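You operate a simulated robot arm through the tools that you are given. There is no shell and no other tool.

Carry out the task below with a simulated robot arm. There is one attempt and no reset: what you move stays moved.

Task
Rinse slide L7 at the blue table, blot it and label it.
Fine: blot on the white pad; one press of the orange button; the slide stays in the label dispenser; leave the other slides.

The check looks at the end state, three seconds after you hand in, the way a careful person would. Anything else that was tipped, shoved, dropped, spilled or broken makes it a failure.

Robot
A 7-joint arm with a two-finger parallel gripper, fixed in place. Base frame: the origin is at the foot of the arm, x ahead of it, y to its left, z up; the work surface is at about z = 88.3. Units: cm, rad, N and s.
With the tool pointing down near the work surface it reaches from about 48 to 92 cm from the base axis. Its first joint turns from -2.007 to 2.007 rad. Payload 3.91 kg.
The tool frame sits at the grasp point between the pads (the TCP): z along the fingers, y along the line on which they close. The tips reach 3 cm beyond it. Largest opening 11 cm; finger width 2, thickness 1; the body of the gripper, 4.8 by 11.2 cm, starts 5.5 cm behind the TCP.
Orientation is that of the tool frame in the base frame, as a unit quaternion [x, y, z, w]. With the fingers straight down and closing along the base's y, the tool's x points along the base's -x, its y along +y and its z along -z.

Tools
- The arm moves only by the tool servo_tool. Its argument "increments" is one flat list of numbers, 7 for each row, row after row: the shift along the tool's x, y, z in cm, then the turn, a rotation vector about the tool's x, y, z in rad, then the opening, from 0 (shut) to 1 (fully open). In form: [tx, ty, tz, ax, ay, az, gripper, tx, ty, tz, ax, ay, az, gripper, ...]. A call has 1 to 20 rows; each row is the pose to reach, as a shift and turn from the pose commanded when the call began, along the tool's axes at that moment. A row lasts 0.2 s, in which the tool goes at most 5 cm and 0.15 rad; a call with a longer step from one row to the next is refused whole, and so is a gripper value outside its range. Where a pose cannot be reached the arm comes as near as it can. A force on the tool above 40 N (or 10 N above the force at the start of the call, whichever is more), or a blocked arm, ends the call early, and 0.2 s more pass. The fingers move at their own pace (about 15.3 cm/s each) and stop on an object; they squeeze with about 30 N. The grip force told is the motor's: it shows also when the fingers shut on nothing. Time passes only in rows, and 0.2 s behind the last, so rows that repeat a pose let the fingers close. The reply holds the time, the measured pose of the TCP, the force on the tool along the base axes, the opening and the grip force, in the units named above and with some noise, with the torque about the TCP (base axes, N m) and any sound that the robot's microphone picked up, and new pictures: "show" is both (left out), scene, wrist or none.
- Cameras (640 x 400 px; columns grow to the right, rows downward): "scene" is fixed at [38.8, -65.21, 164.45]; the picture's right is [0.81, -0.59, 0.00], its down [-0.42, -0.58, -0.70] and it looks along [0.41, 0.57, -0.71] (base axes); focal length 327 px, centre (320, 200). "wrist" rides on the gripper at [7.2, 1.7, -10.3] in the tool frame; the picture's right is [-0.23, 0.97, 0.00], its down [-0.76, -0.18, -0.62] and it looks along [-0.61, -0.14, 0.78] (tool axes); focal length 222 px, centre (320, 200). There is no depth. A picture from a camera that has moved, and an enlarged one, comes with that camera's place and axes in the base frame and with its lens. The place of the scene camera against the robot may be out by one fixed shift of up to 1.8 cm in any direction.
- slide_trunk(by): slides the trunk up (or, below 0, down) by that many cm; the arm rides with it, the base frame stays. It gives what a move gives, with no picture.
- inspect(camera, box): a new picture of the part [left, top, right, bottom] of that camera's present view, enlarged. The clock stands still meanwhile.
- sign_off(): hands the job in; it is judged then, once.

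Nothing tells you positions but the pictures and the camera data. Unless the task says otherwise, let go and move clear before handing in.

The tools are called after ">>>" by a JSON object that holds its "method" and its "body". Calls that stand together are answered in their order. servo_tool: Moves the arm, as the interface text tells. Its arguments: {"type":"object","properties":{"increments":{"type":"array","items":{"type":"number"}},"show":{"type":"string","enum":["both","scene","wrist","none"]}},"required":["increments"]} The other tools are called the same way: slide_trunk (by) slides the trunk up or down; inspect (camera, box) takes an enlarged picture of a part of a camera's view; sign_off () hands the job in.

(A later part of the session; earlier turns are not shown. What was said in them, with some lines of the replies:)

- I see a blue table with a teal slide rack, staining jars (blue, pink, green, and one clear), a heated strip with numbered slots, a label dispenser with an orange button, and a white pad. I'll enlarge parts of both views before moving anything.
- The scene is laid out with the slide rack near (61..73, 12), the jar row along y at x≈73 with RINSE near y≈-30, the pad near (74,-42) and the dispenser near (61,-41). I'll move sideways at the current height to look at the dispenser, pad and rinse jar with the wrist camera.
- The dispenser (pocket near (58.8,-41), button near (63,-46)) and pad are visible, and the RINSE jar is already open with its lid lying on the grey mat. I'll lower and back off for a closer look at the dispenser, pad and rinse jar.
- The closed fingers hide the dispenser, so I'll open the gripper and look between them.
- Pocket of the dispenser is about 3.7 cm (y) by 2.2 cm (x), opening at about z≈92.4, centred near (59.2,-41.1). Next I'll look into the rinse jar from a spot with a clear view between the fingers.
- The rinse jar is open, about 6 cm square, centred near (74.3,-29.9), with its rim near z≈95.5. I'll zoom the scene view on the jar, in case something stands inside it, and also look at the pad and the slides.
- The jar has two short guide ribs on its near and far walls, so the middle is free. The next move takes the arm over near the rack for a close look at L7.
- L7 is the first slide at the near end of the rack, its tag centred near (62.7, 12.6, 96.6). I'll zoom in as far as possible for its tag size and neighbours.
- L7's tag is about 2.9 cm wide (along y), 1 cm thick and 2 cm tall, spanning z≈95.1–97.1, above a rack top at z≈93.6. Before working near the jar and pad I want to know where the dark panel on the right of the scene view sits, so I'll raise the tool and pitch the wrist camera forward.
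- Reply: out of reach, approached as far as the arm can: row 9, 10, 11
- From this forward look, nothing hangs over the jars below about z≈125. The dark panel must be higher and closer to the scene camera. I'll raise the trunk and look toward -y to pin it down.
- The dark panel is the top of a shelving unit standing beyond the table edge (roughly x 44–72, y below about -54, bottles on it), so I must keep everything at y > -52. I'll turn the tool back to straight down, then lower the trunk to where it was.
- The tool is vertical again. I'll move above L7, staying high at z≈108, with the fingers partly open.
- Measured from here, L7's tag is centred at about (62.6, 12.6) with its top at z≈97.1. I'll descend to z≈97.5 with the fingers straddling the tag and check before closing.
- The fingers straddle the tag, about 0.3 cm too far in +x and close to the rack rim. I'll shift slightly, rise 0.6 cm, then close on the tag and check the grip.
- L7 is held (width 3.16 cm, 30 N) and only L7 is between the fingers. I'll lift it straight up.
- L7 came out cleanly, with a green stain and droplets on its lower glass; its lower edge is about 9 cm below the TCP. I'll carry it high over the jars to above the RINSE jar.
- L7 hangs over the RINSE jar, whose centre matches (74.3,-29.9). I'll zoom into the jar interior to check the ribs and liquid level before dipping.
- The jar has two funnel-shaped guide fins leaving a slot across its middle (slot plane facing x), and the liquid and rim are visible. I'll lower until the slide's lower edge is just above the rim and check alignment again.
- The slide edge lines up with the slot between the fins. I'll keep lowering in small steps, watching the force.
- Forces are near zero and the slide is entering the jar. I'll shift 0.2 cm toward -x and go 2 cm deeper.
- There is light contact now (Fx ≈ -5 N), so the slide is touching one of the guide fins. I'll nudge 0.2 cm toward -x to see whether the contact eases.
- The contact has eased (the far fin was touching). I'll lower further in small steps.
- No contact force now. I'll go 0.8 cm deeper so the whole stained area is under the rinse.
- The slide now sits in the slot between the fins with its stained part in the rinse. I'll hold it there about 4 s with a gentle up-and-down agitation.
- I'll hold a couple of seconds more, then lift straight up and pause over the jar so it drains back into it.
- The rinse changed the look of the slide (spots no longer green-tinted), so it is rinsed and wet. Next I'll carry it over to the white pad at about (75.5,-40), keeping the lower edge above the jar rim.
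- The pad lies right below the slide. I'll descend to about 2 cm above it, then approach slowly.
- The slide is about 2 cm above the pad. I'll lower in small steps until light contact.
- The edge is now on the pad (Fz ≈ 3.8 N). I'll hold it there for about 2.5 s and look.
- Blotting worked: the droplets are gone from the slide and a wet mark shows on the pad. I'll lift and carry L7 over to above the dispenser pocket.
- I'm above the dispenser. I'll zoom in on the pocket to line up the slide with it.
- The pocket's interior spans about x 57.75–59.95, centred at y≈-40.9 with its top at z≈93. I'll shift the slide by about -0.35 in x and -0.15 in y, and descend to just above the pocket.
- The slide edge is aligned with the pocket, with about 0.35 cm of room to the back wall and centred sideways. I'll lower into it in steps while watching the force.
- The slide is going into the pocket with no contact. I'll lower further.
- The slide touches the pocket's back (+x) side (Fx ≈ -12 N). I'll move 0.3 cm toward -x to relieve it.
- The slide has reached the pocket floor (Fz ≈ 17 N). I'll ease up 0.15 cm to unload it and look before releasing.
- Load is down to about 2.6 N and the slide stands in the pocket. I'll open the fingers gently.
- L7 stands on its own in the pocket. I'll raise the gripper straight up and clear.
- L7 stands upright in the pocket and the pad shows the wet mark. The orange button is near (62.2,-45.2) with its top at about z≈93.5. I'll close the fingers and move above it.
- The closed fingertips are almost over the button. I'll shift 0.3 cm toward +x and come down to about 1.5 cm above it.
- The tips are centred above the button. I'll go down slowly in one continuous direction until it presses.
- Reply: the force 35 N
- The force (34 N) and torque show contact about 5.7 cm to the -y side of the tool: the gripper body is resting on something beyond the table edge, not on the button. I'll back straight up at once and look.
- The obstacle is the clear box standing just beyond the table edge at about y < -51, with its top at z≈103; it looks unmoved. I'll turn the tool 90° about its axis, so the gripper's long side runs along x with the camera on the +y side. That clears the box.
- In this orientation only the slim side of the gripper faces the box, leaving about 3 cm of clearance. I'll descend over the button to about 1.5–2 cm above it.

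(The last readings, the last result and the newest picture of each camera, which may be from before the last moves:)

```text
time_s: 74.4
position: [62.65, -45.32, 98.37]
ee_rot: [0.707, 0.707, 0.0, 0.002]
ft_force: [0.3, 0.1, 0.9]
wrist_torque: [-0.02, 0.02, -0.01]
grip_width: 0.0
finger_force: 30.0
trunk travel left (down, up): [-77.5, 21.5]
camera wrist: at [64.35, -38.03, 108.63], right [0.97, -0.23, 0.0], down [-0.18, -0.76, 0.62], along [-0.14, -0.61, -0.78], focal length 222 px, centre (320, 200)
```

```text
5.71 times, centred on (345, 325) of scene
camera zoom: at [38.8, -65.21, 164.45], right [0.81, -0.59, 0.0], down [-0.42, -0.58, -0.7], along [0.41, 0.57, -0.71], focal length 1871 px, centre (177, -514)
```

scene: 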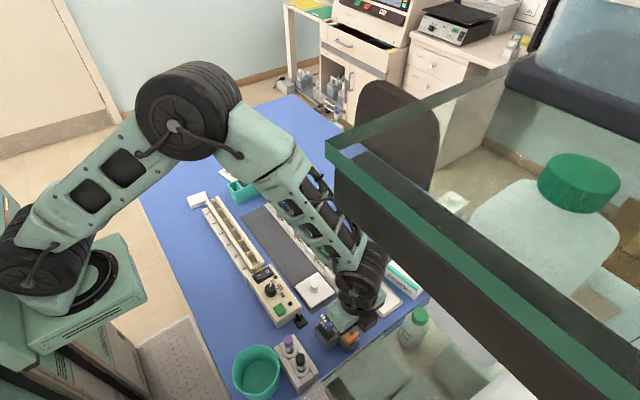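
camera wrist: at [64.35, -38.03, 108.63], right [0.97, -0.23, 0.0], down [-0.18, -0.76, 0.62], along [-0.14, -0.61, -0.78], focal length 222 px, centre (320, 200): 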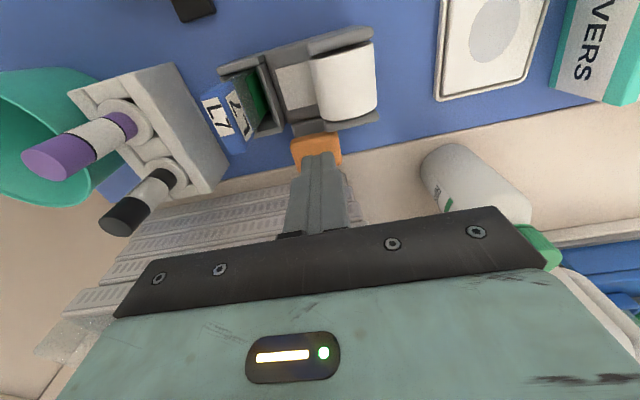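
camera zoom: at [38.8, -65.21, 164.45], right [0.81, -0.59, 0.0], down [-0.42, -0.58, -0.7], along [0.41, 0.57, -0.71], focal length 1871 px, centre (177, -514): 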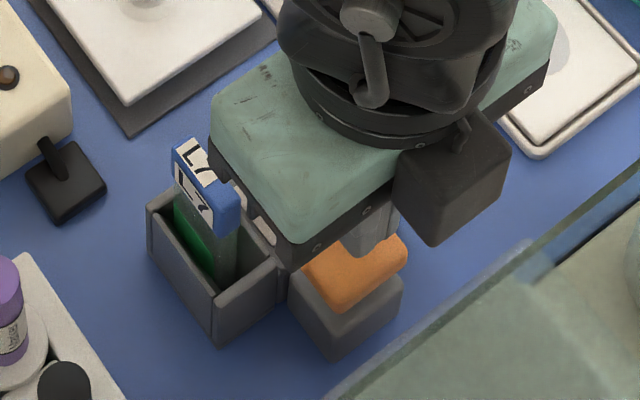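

The tips are over the button. A housing on the gripper's -y side still has about 1.5 cm to the box, so I'll shift 0.3 cm toward +y (still on the button) and come down slowly, reading the force.

>>> {"method": "servo_tool", "body": {"increments": [0.3, 0, 0.2, 0, 0, 0, 0, 0.3, 0, 0.6, 0, 0, 0, 0, 0.3, 0, 0.9, 0, 0, 0, 0, 0.3, 0, 0.9, 0, 0, 0, 0], "show": "wrist"}}

>>> {"method": "inspect", "body": {"camera": "scene", "box": [310, 290, 380, 360]}}

```text
time_s: 75.4
position: [62.57, -44.94, 97.5]
ee_rot: [0.707, 0.707, 0.001, 0.001]
ft_force: [-0.6, 0.0, -0.1]
wrist_torque: [0.02, 0.0, -0.03]
grip_width: 0.0
finger_force: 30.4
trunk travel left (down, up): [-77.5, 21.5]
camera wrist: at [64.27, -37.8, 107.71], right [0.97, -0.23, 0.0], down [-0.18, -0.76, 0.62], along [-0.14, -0.61, -0.78], focal length 222 px, centre (320, 200)
```

wrist: 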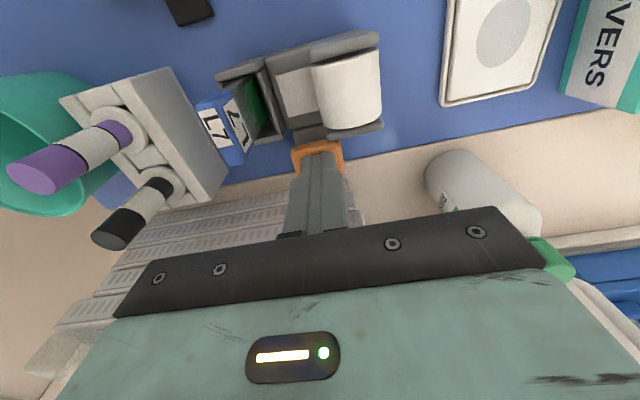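

```text
5.71 times, centred on (345, 325) of scene
camera zoom: at [38.8, -65.21, 164.45], right [0.81, -0.59, 0.0], down [-0.42, -0.58, -0.7], along [0.41, 0.57, -0.71], focal length 1871 px, centre (177, -514)
```

zoom: 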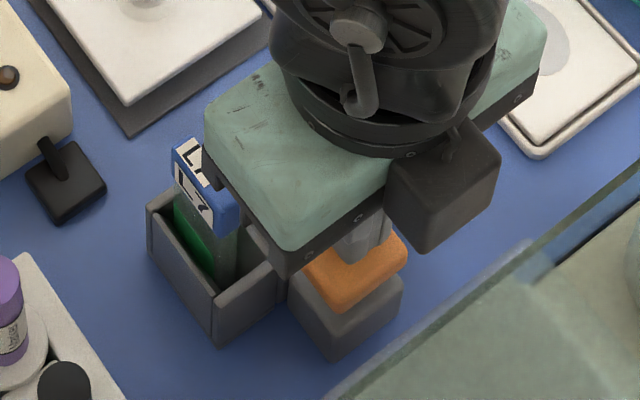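

>>> {"method": "servo_tool", "body": {"increments": [0, 0, 0.2, 0, 0, 0, 0, 0, 0, 0.4, 0, 0, 0, 0, 0, 0, 0.4, 0, 0, 0, 0], "show": "none"}}

```text
time_s: 76.2
position: [62.65, -45.06, 96.99]
ee_rot: [0.708, 0.706, 0.001, 0.002]
ft_force: [-0.4, -0.1, 0.4]
wrist_torque: [0.0, 0.02, 0.01]
grip_width: 0.0
finger_force: 30.0
trunk travel left (down, up): [-77.5, 21.5]
```

>>> {"method": "servo_tool", "body": {"increments": [0, 0, 0.15, 0, 0, 0, 0, 0, 0, 0.3, 0, 0, 0, 0, 0, 0, 0.3, 0, 0, 0, 0], "show": "none"}}

```text
time_s: 77.0
position: [62.65, -45.19, 96.74]
ee_rot: [0.707, 0.707, 0.001, 0.002]
ft_force: [0.1, 0.8, 1.3]
wrist_torque: [0.05, 0.02, 0.01]
grip_width: 0.0
finger_force: 29.9
trunk travel left (down, up): [-77.5, 21.5]
```

>>> {"method": "servo_tool", "body": {"increments": [0, 0, 0.1, 0, 0, 0, 0, 0, 0, 0.2, 0, 0, 0, 0, 0, 0, 0.2, 0, 0, 0, 0], "show": "wrist"}}

>>> {"method": "inspect", "body": {"camera": "scene", "box": [310, 290, 380, 360]}}

```text
time_s: 77.8
position: [62.53, -44.99, 96.49]
ee_rot: [0.707, 0.707, 0.0, 0.002]
ft_force: [0.9, -0.9, 3.0]
wrist_torque: [0.0, -0.03, 0.05]
grip_width: 0.0
finger_force: 30.4
trunk travel left (down, up): [-77.5, 21.5]
camera wrist: at [64.27, -37.85, 106.88], right [0.97, -0.23, 0.0], down [-0.18, -0.76, 0.62], along [-0.14, -0.61, -0.78], focal length 222 px, centre (320, 200)
```

wrist: 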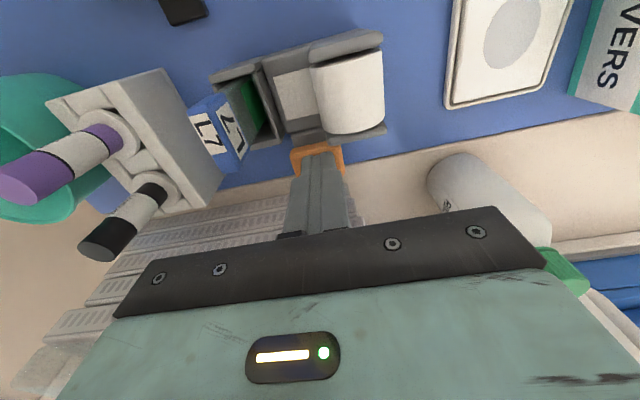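

```text
5.71 times, centred on (345, 325) of scene
camera zoom: at [38.8, -65.21, 164.45], right [0.81, -0.59, 0.0], down [-0.42, -0.58, -0.7], along [0.41, 0.57, -0.71], focal length 1871 px, centre (177, -514)
```

zoom: 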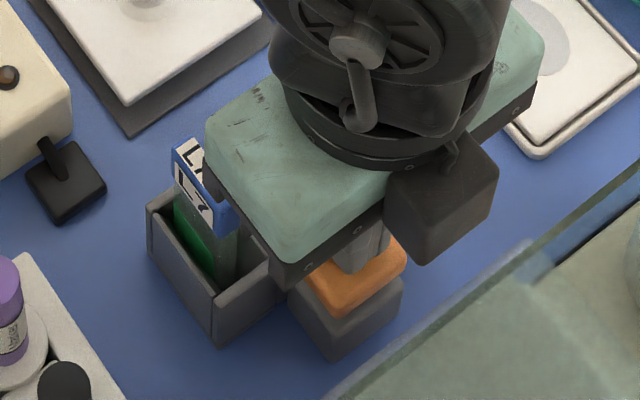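

The button's spring is now taking load (3 N). I'll keep pressing in the same direction.

>>> {"method": "servo_tool", "body": {"increments": [0, 0, 0.1, 0, 0, 0, 0, 0, 0, 0.2, 0, 0, 0, 0, 0, 0, 0.2, 0, 0, 0, 0], "show": "none"}}

```text
time_s: 78.6
position: [62.63, -45.13, 96.38]
ee_rot: [0.707, 0.707, 0.001, 0.002]
ft_force: [-0.5, 0.4, 2.1]
wrist_torque: [0.01, -0.01, -0.01]
grip_width: 0.0
finger_force: 29.8
trunk travel left (down, up): [-77.5, 21.5]
heard: click
```

I heard a click: the button registered one press. I'll raise straight up now.

>>> {"method": "servo_tool", "body": {"increments": [0, 0, -0.8, 0, 0, 0, 0, 0, 0, -2.5, 0, 0, 0, 0, 0, 0, -5, 0, 0, 0, 0, 0, 0, -8, 0, 0, 0, 0, 0, 0, -12, 0, 0, 0, 0, 0, 0, -12, 0, 0, 0, 0], "show": "both"}}

>>> {"method": "inspect", "body": {"camera": "scene", "box": [310, 290, 380, 360]}}

>>> {"method": "inspect", "body": {"camera": "wrist", "box": [200, 20, 400, 180]}}

```text
time_s: 80.0
position: [62.64, -45.3, 108.4]
ee_rot: [0.707, 0.707, 0.001, 0.002]
ft_force: [-0.1, 0.1, 0.3]
wrist_torque: [0.01, 0.01, -0.01]
grip_width: 0.0
finger_force: 29.6
trunk travel left (down, up): [-77.5, 21.5]
camera wrist: at [64.34, -38.04, 118.68], right [0.97, -0.23, 0.0], down [-0.18, -0.76, 0.62], along [-0.14, -0.61, -0.78], focal length 222 px, centre (320, 200)
```

scene: 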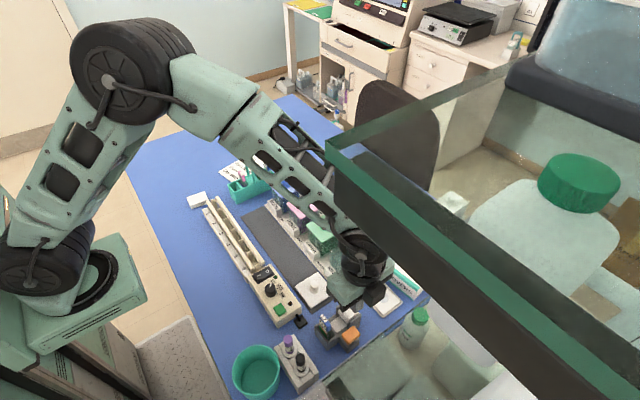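
wrist: 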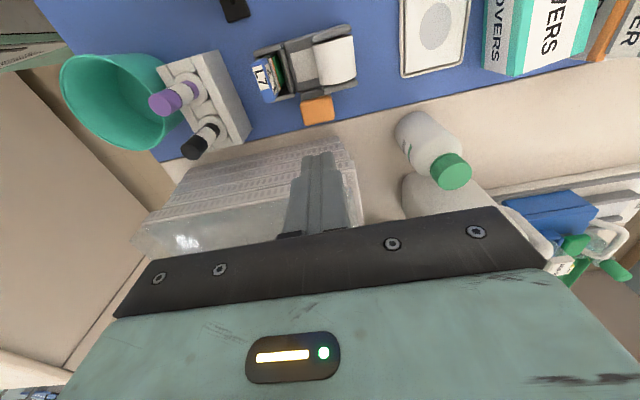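

```text
5.71 times, centred on (345, 325) of scene
camera zoom: at [38.8, -65.21, 164.45], right [0.81, -0.59, 0.0], down [-0.42, -0.58, -0.7], along [0.41, 0.57, -0.71], focal length 1871 px, centre (177, -514)
```

zoom: 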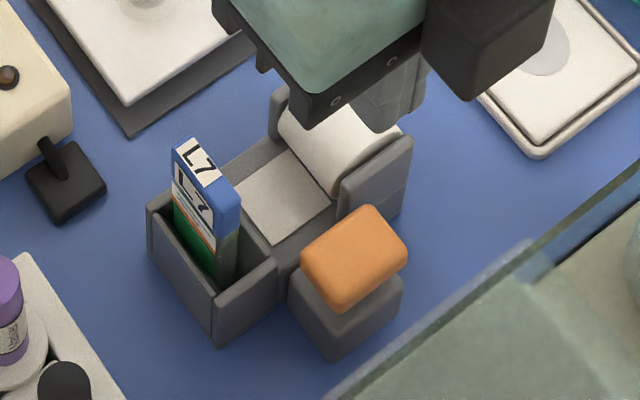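

```text
2.50 times, centred on (300, 100) of wrist
camera zoom: at [64.34, -38.04, 118.68], right [0.97, -0.23, 0.0], down [-0.18, -0.76, 0.62], along [-0.14, -0.61, -0.78], focal length 555 px, centre (370, 450)
```

zoom: 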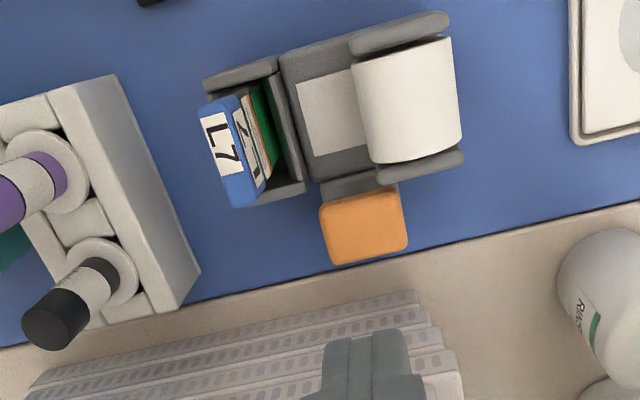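

A fresh label now shows on L7's glass, and the slide still stands in the dispenser. I'll move the arm up and clear, then do a final check of the whole table.

>>> {"method": "servo_tool", "body": {"increments": [0, 0, -3, 0, 0, 0, 0, 1.5, -0.5, -6, 0, 0, 0, 0, 4, -2, -8.5, 0, 0, 0, 0, 7, -4, -10.5, 0, 0, 0, 0, 10, -6, -12, 0, 0, 0, 0, 13, -8, -13.5, 0, 0, 0, 0, 16, -9, -15, 0, 0, 0, 0, 19, -10, -15, 0, 0, 0, 0, 22, -11, -15, 0, 0, 0, 0, 22, -11, -15, 0, 0, 0, 0], "show": "both"}}

>>> {"method": "inspect", "body": {"camera": "scene", "box": [310, 290, 380, 360]}}

>>> {"method": "inspect", "body": {"camera": "scene", "box": [300, 240, 460, 400]}}

>>> {"method": "inspect", "body": {"camera": "scene", "box": [180, 140, 320, 240]}}

```text
time_s: 82.2
position: [51.53, -23.01, 123.18]
ee_rot: [0.707, 0.707, 0.001, 0.002]
ft_force: [0.3, -1.3, 0.6]
wrist_torque: [0.01, -0.01, 0.03]
grip_width: 0.02
finger_force: 30.6
trunk travel left (down, up): [-77.5, 21.5]
camera wrist: at [53.19, -15.73, 133.58], right [0.97, -0.23, 0.0], down [-0.18, -0.76, 0.62], along [-0.14, -0.61, -0.78], focal length 222 px, centre (320, 200)
```

scene: 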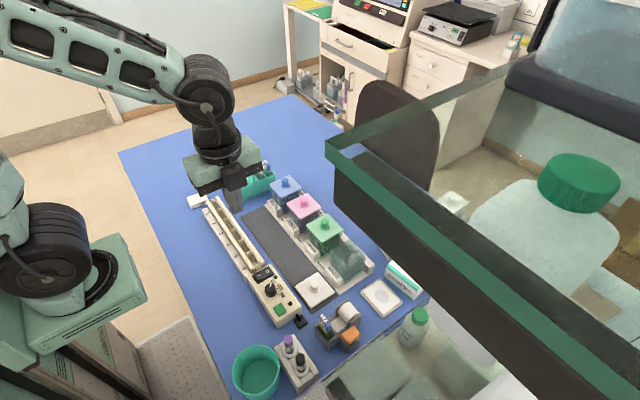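
wrist: 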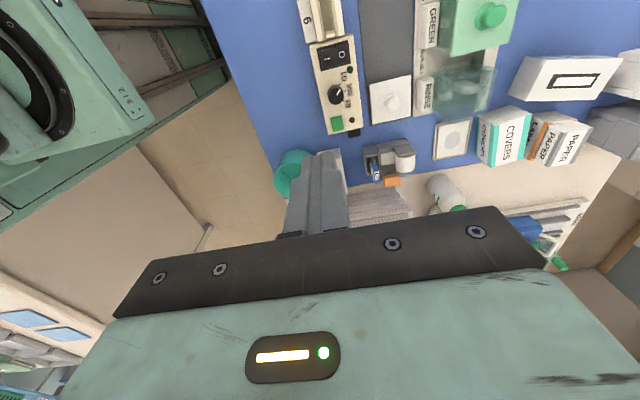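

```text
5.71 times, centred on (345, 325) of scene
camera zoom: at [38.8, -65.21, 164.45], right [0.81, -0.59, 0.0], down [-0.42, -0.58, -0.7], along [0.41, 0.57, -0.71], focal length 1871 px, centre (177, -514)
```

zoom: 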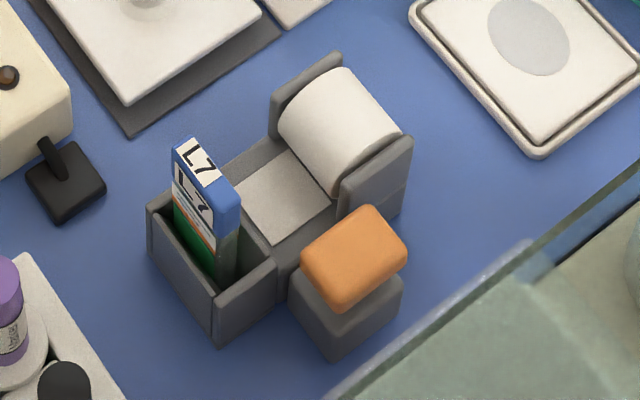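

```text
2.50 times, centred on (380, 320) of scene
camera zoom: at [38.8, -65.21, 164.45], right [0.81, -0.59, 0.0], down [-0.42, -0.58, -0.7], along [0.41, 0.57, -0.71], focal length 818 px, centre (170, -100)
```

zoom: 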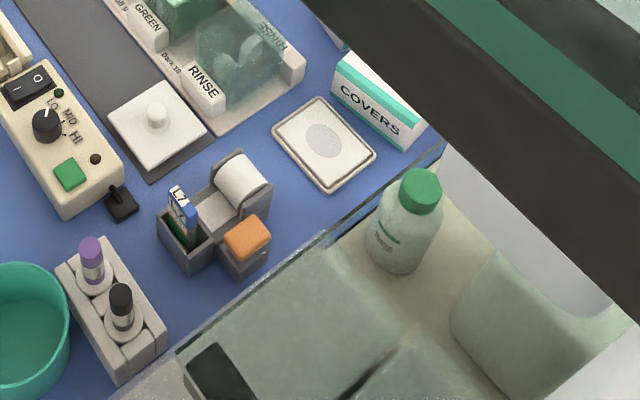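

```text
4.00 times, centred on (250, 190) of scene
camera zoom: at [38.8, -65.21, 164.45], right [0.81, -0.59, 0.0], down [-0.42, -0.58, -0.7], along [0.41, 0.57, -0.71], focal length 1310 px, centre (600, 240)
```

zoom: 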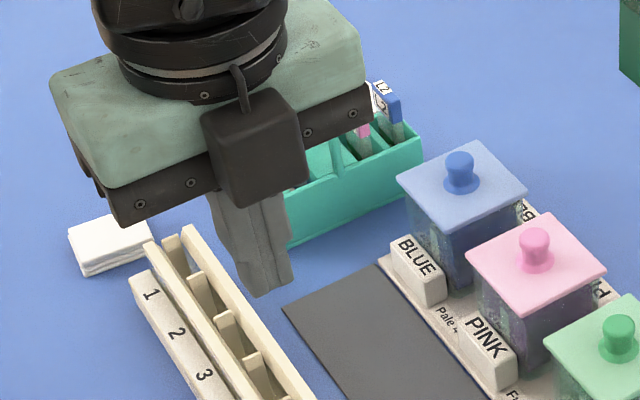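

L7 has been rinsed and blotted, and it stands in the dispenser with its new label. The other slides, jars, pad, bottle and box are where they were, and the arm is clear, so I'm handing in.

>>> {"method": "sign_off", "body": {}}

```text
The job is handed in.
```

I rinsed slide L7, blotted it on the white pad and labelled it. It is standing in the label dispenser. I've handed the job in, but I haven't seen the result of the check.

- **Rinse:** L7 was dipped in the open RINSE jar for about 6 seconds with gentle agitation, then drained over the jar.
- **Blot:** I held its lower edge on the white pad for about 2.5 seconds. The droplets on the slide disappeared, and the pad now has a wet mark.
- **Label:** I pressed the orange button once and heard one click. A label appeared on the glass.

**Contact to know about:** on my first try at the button, the gripper body pressed down (about 34 N) on the clear box just past the table edge. I backed off at once without touching the button, turned the tool and pressed it from there. The box looked unmoved in the pictures afterwards.

The other slides were not touched. In the last pictures the jars, bottle and other items looked in place, and the arm was clear of the table items.
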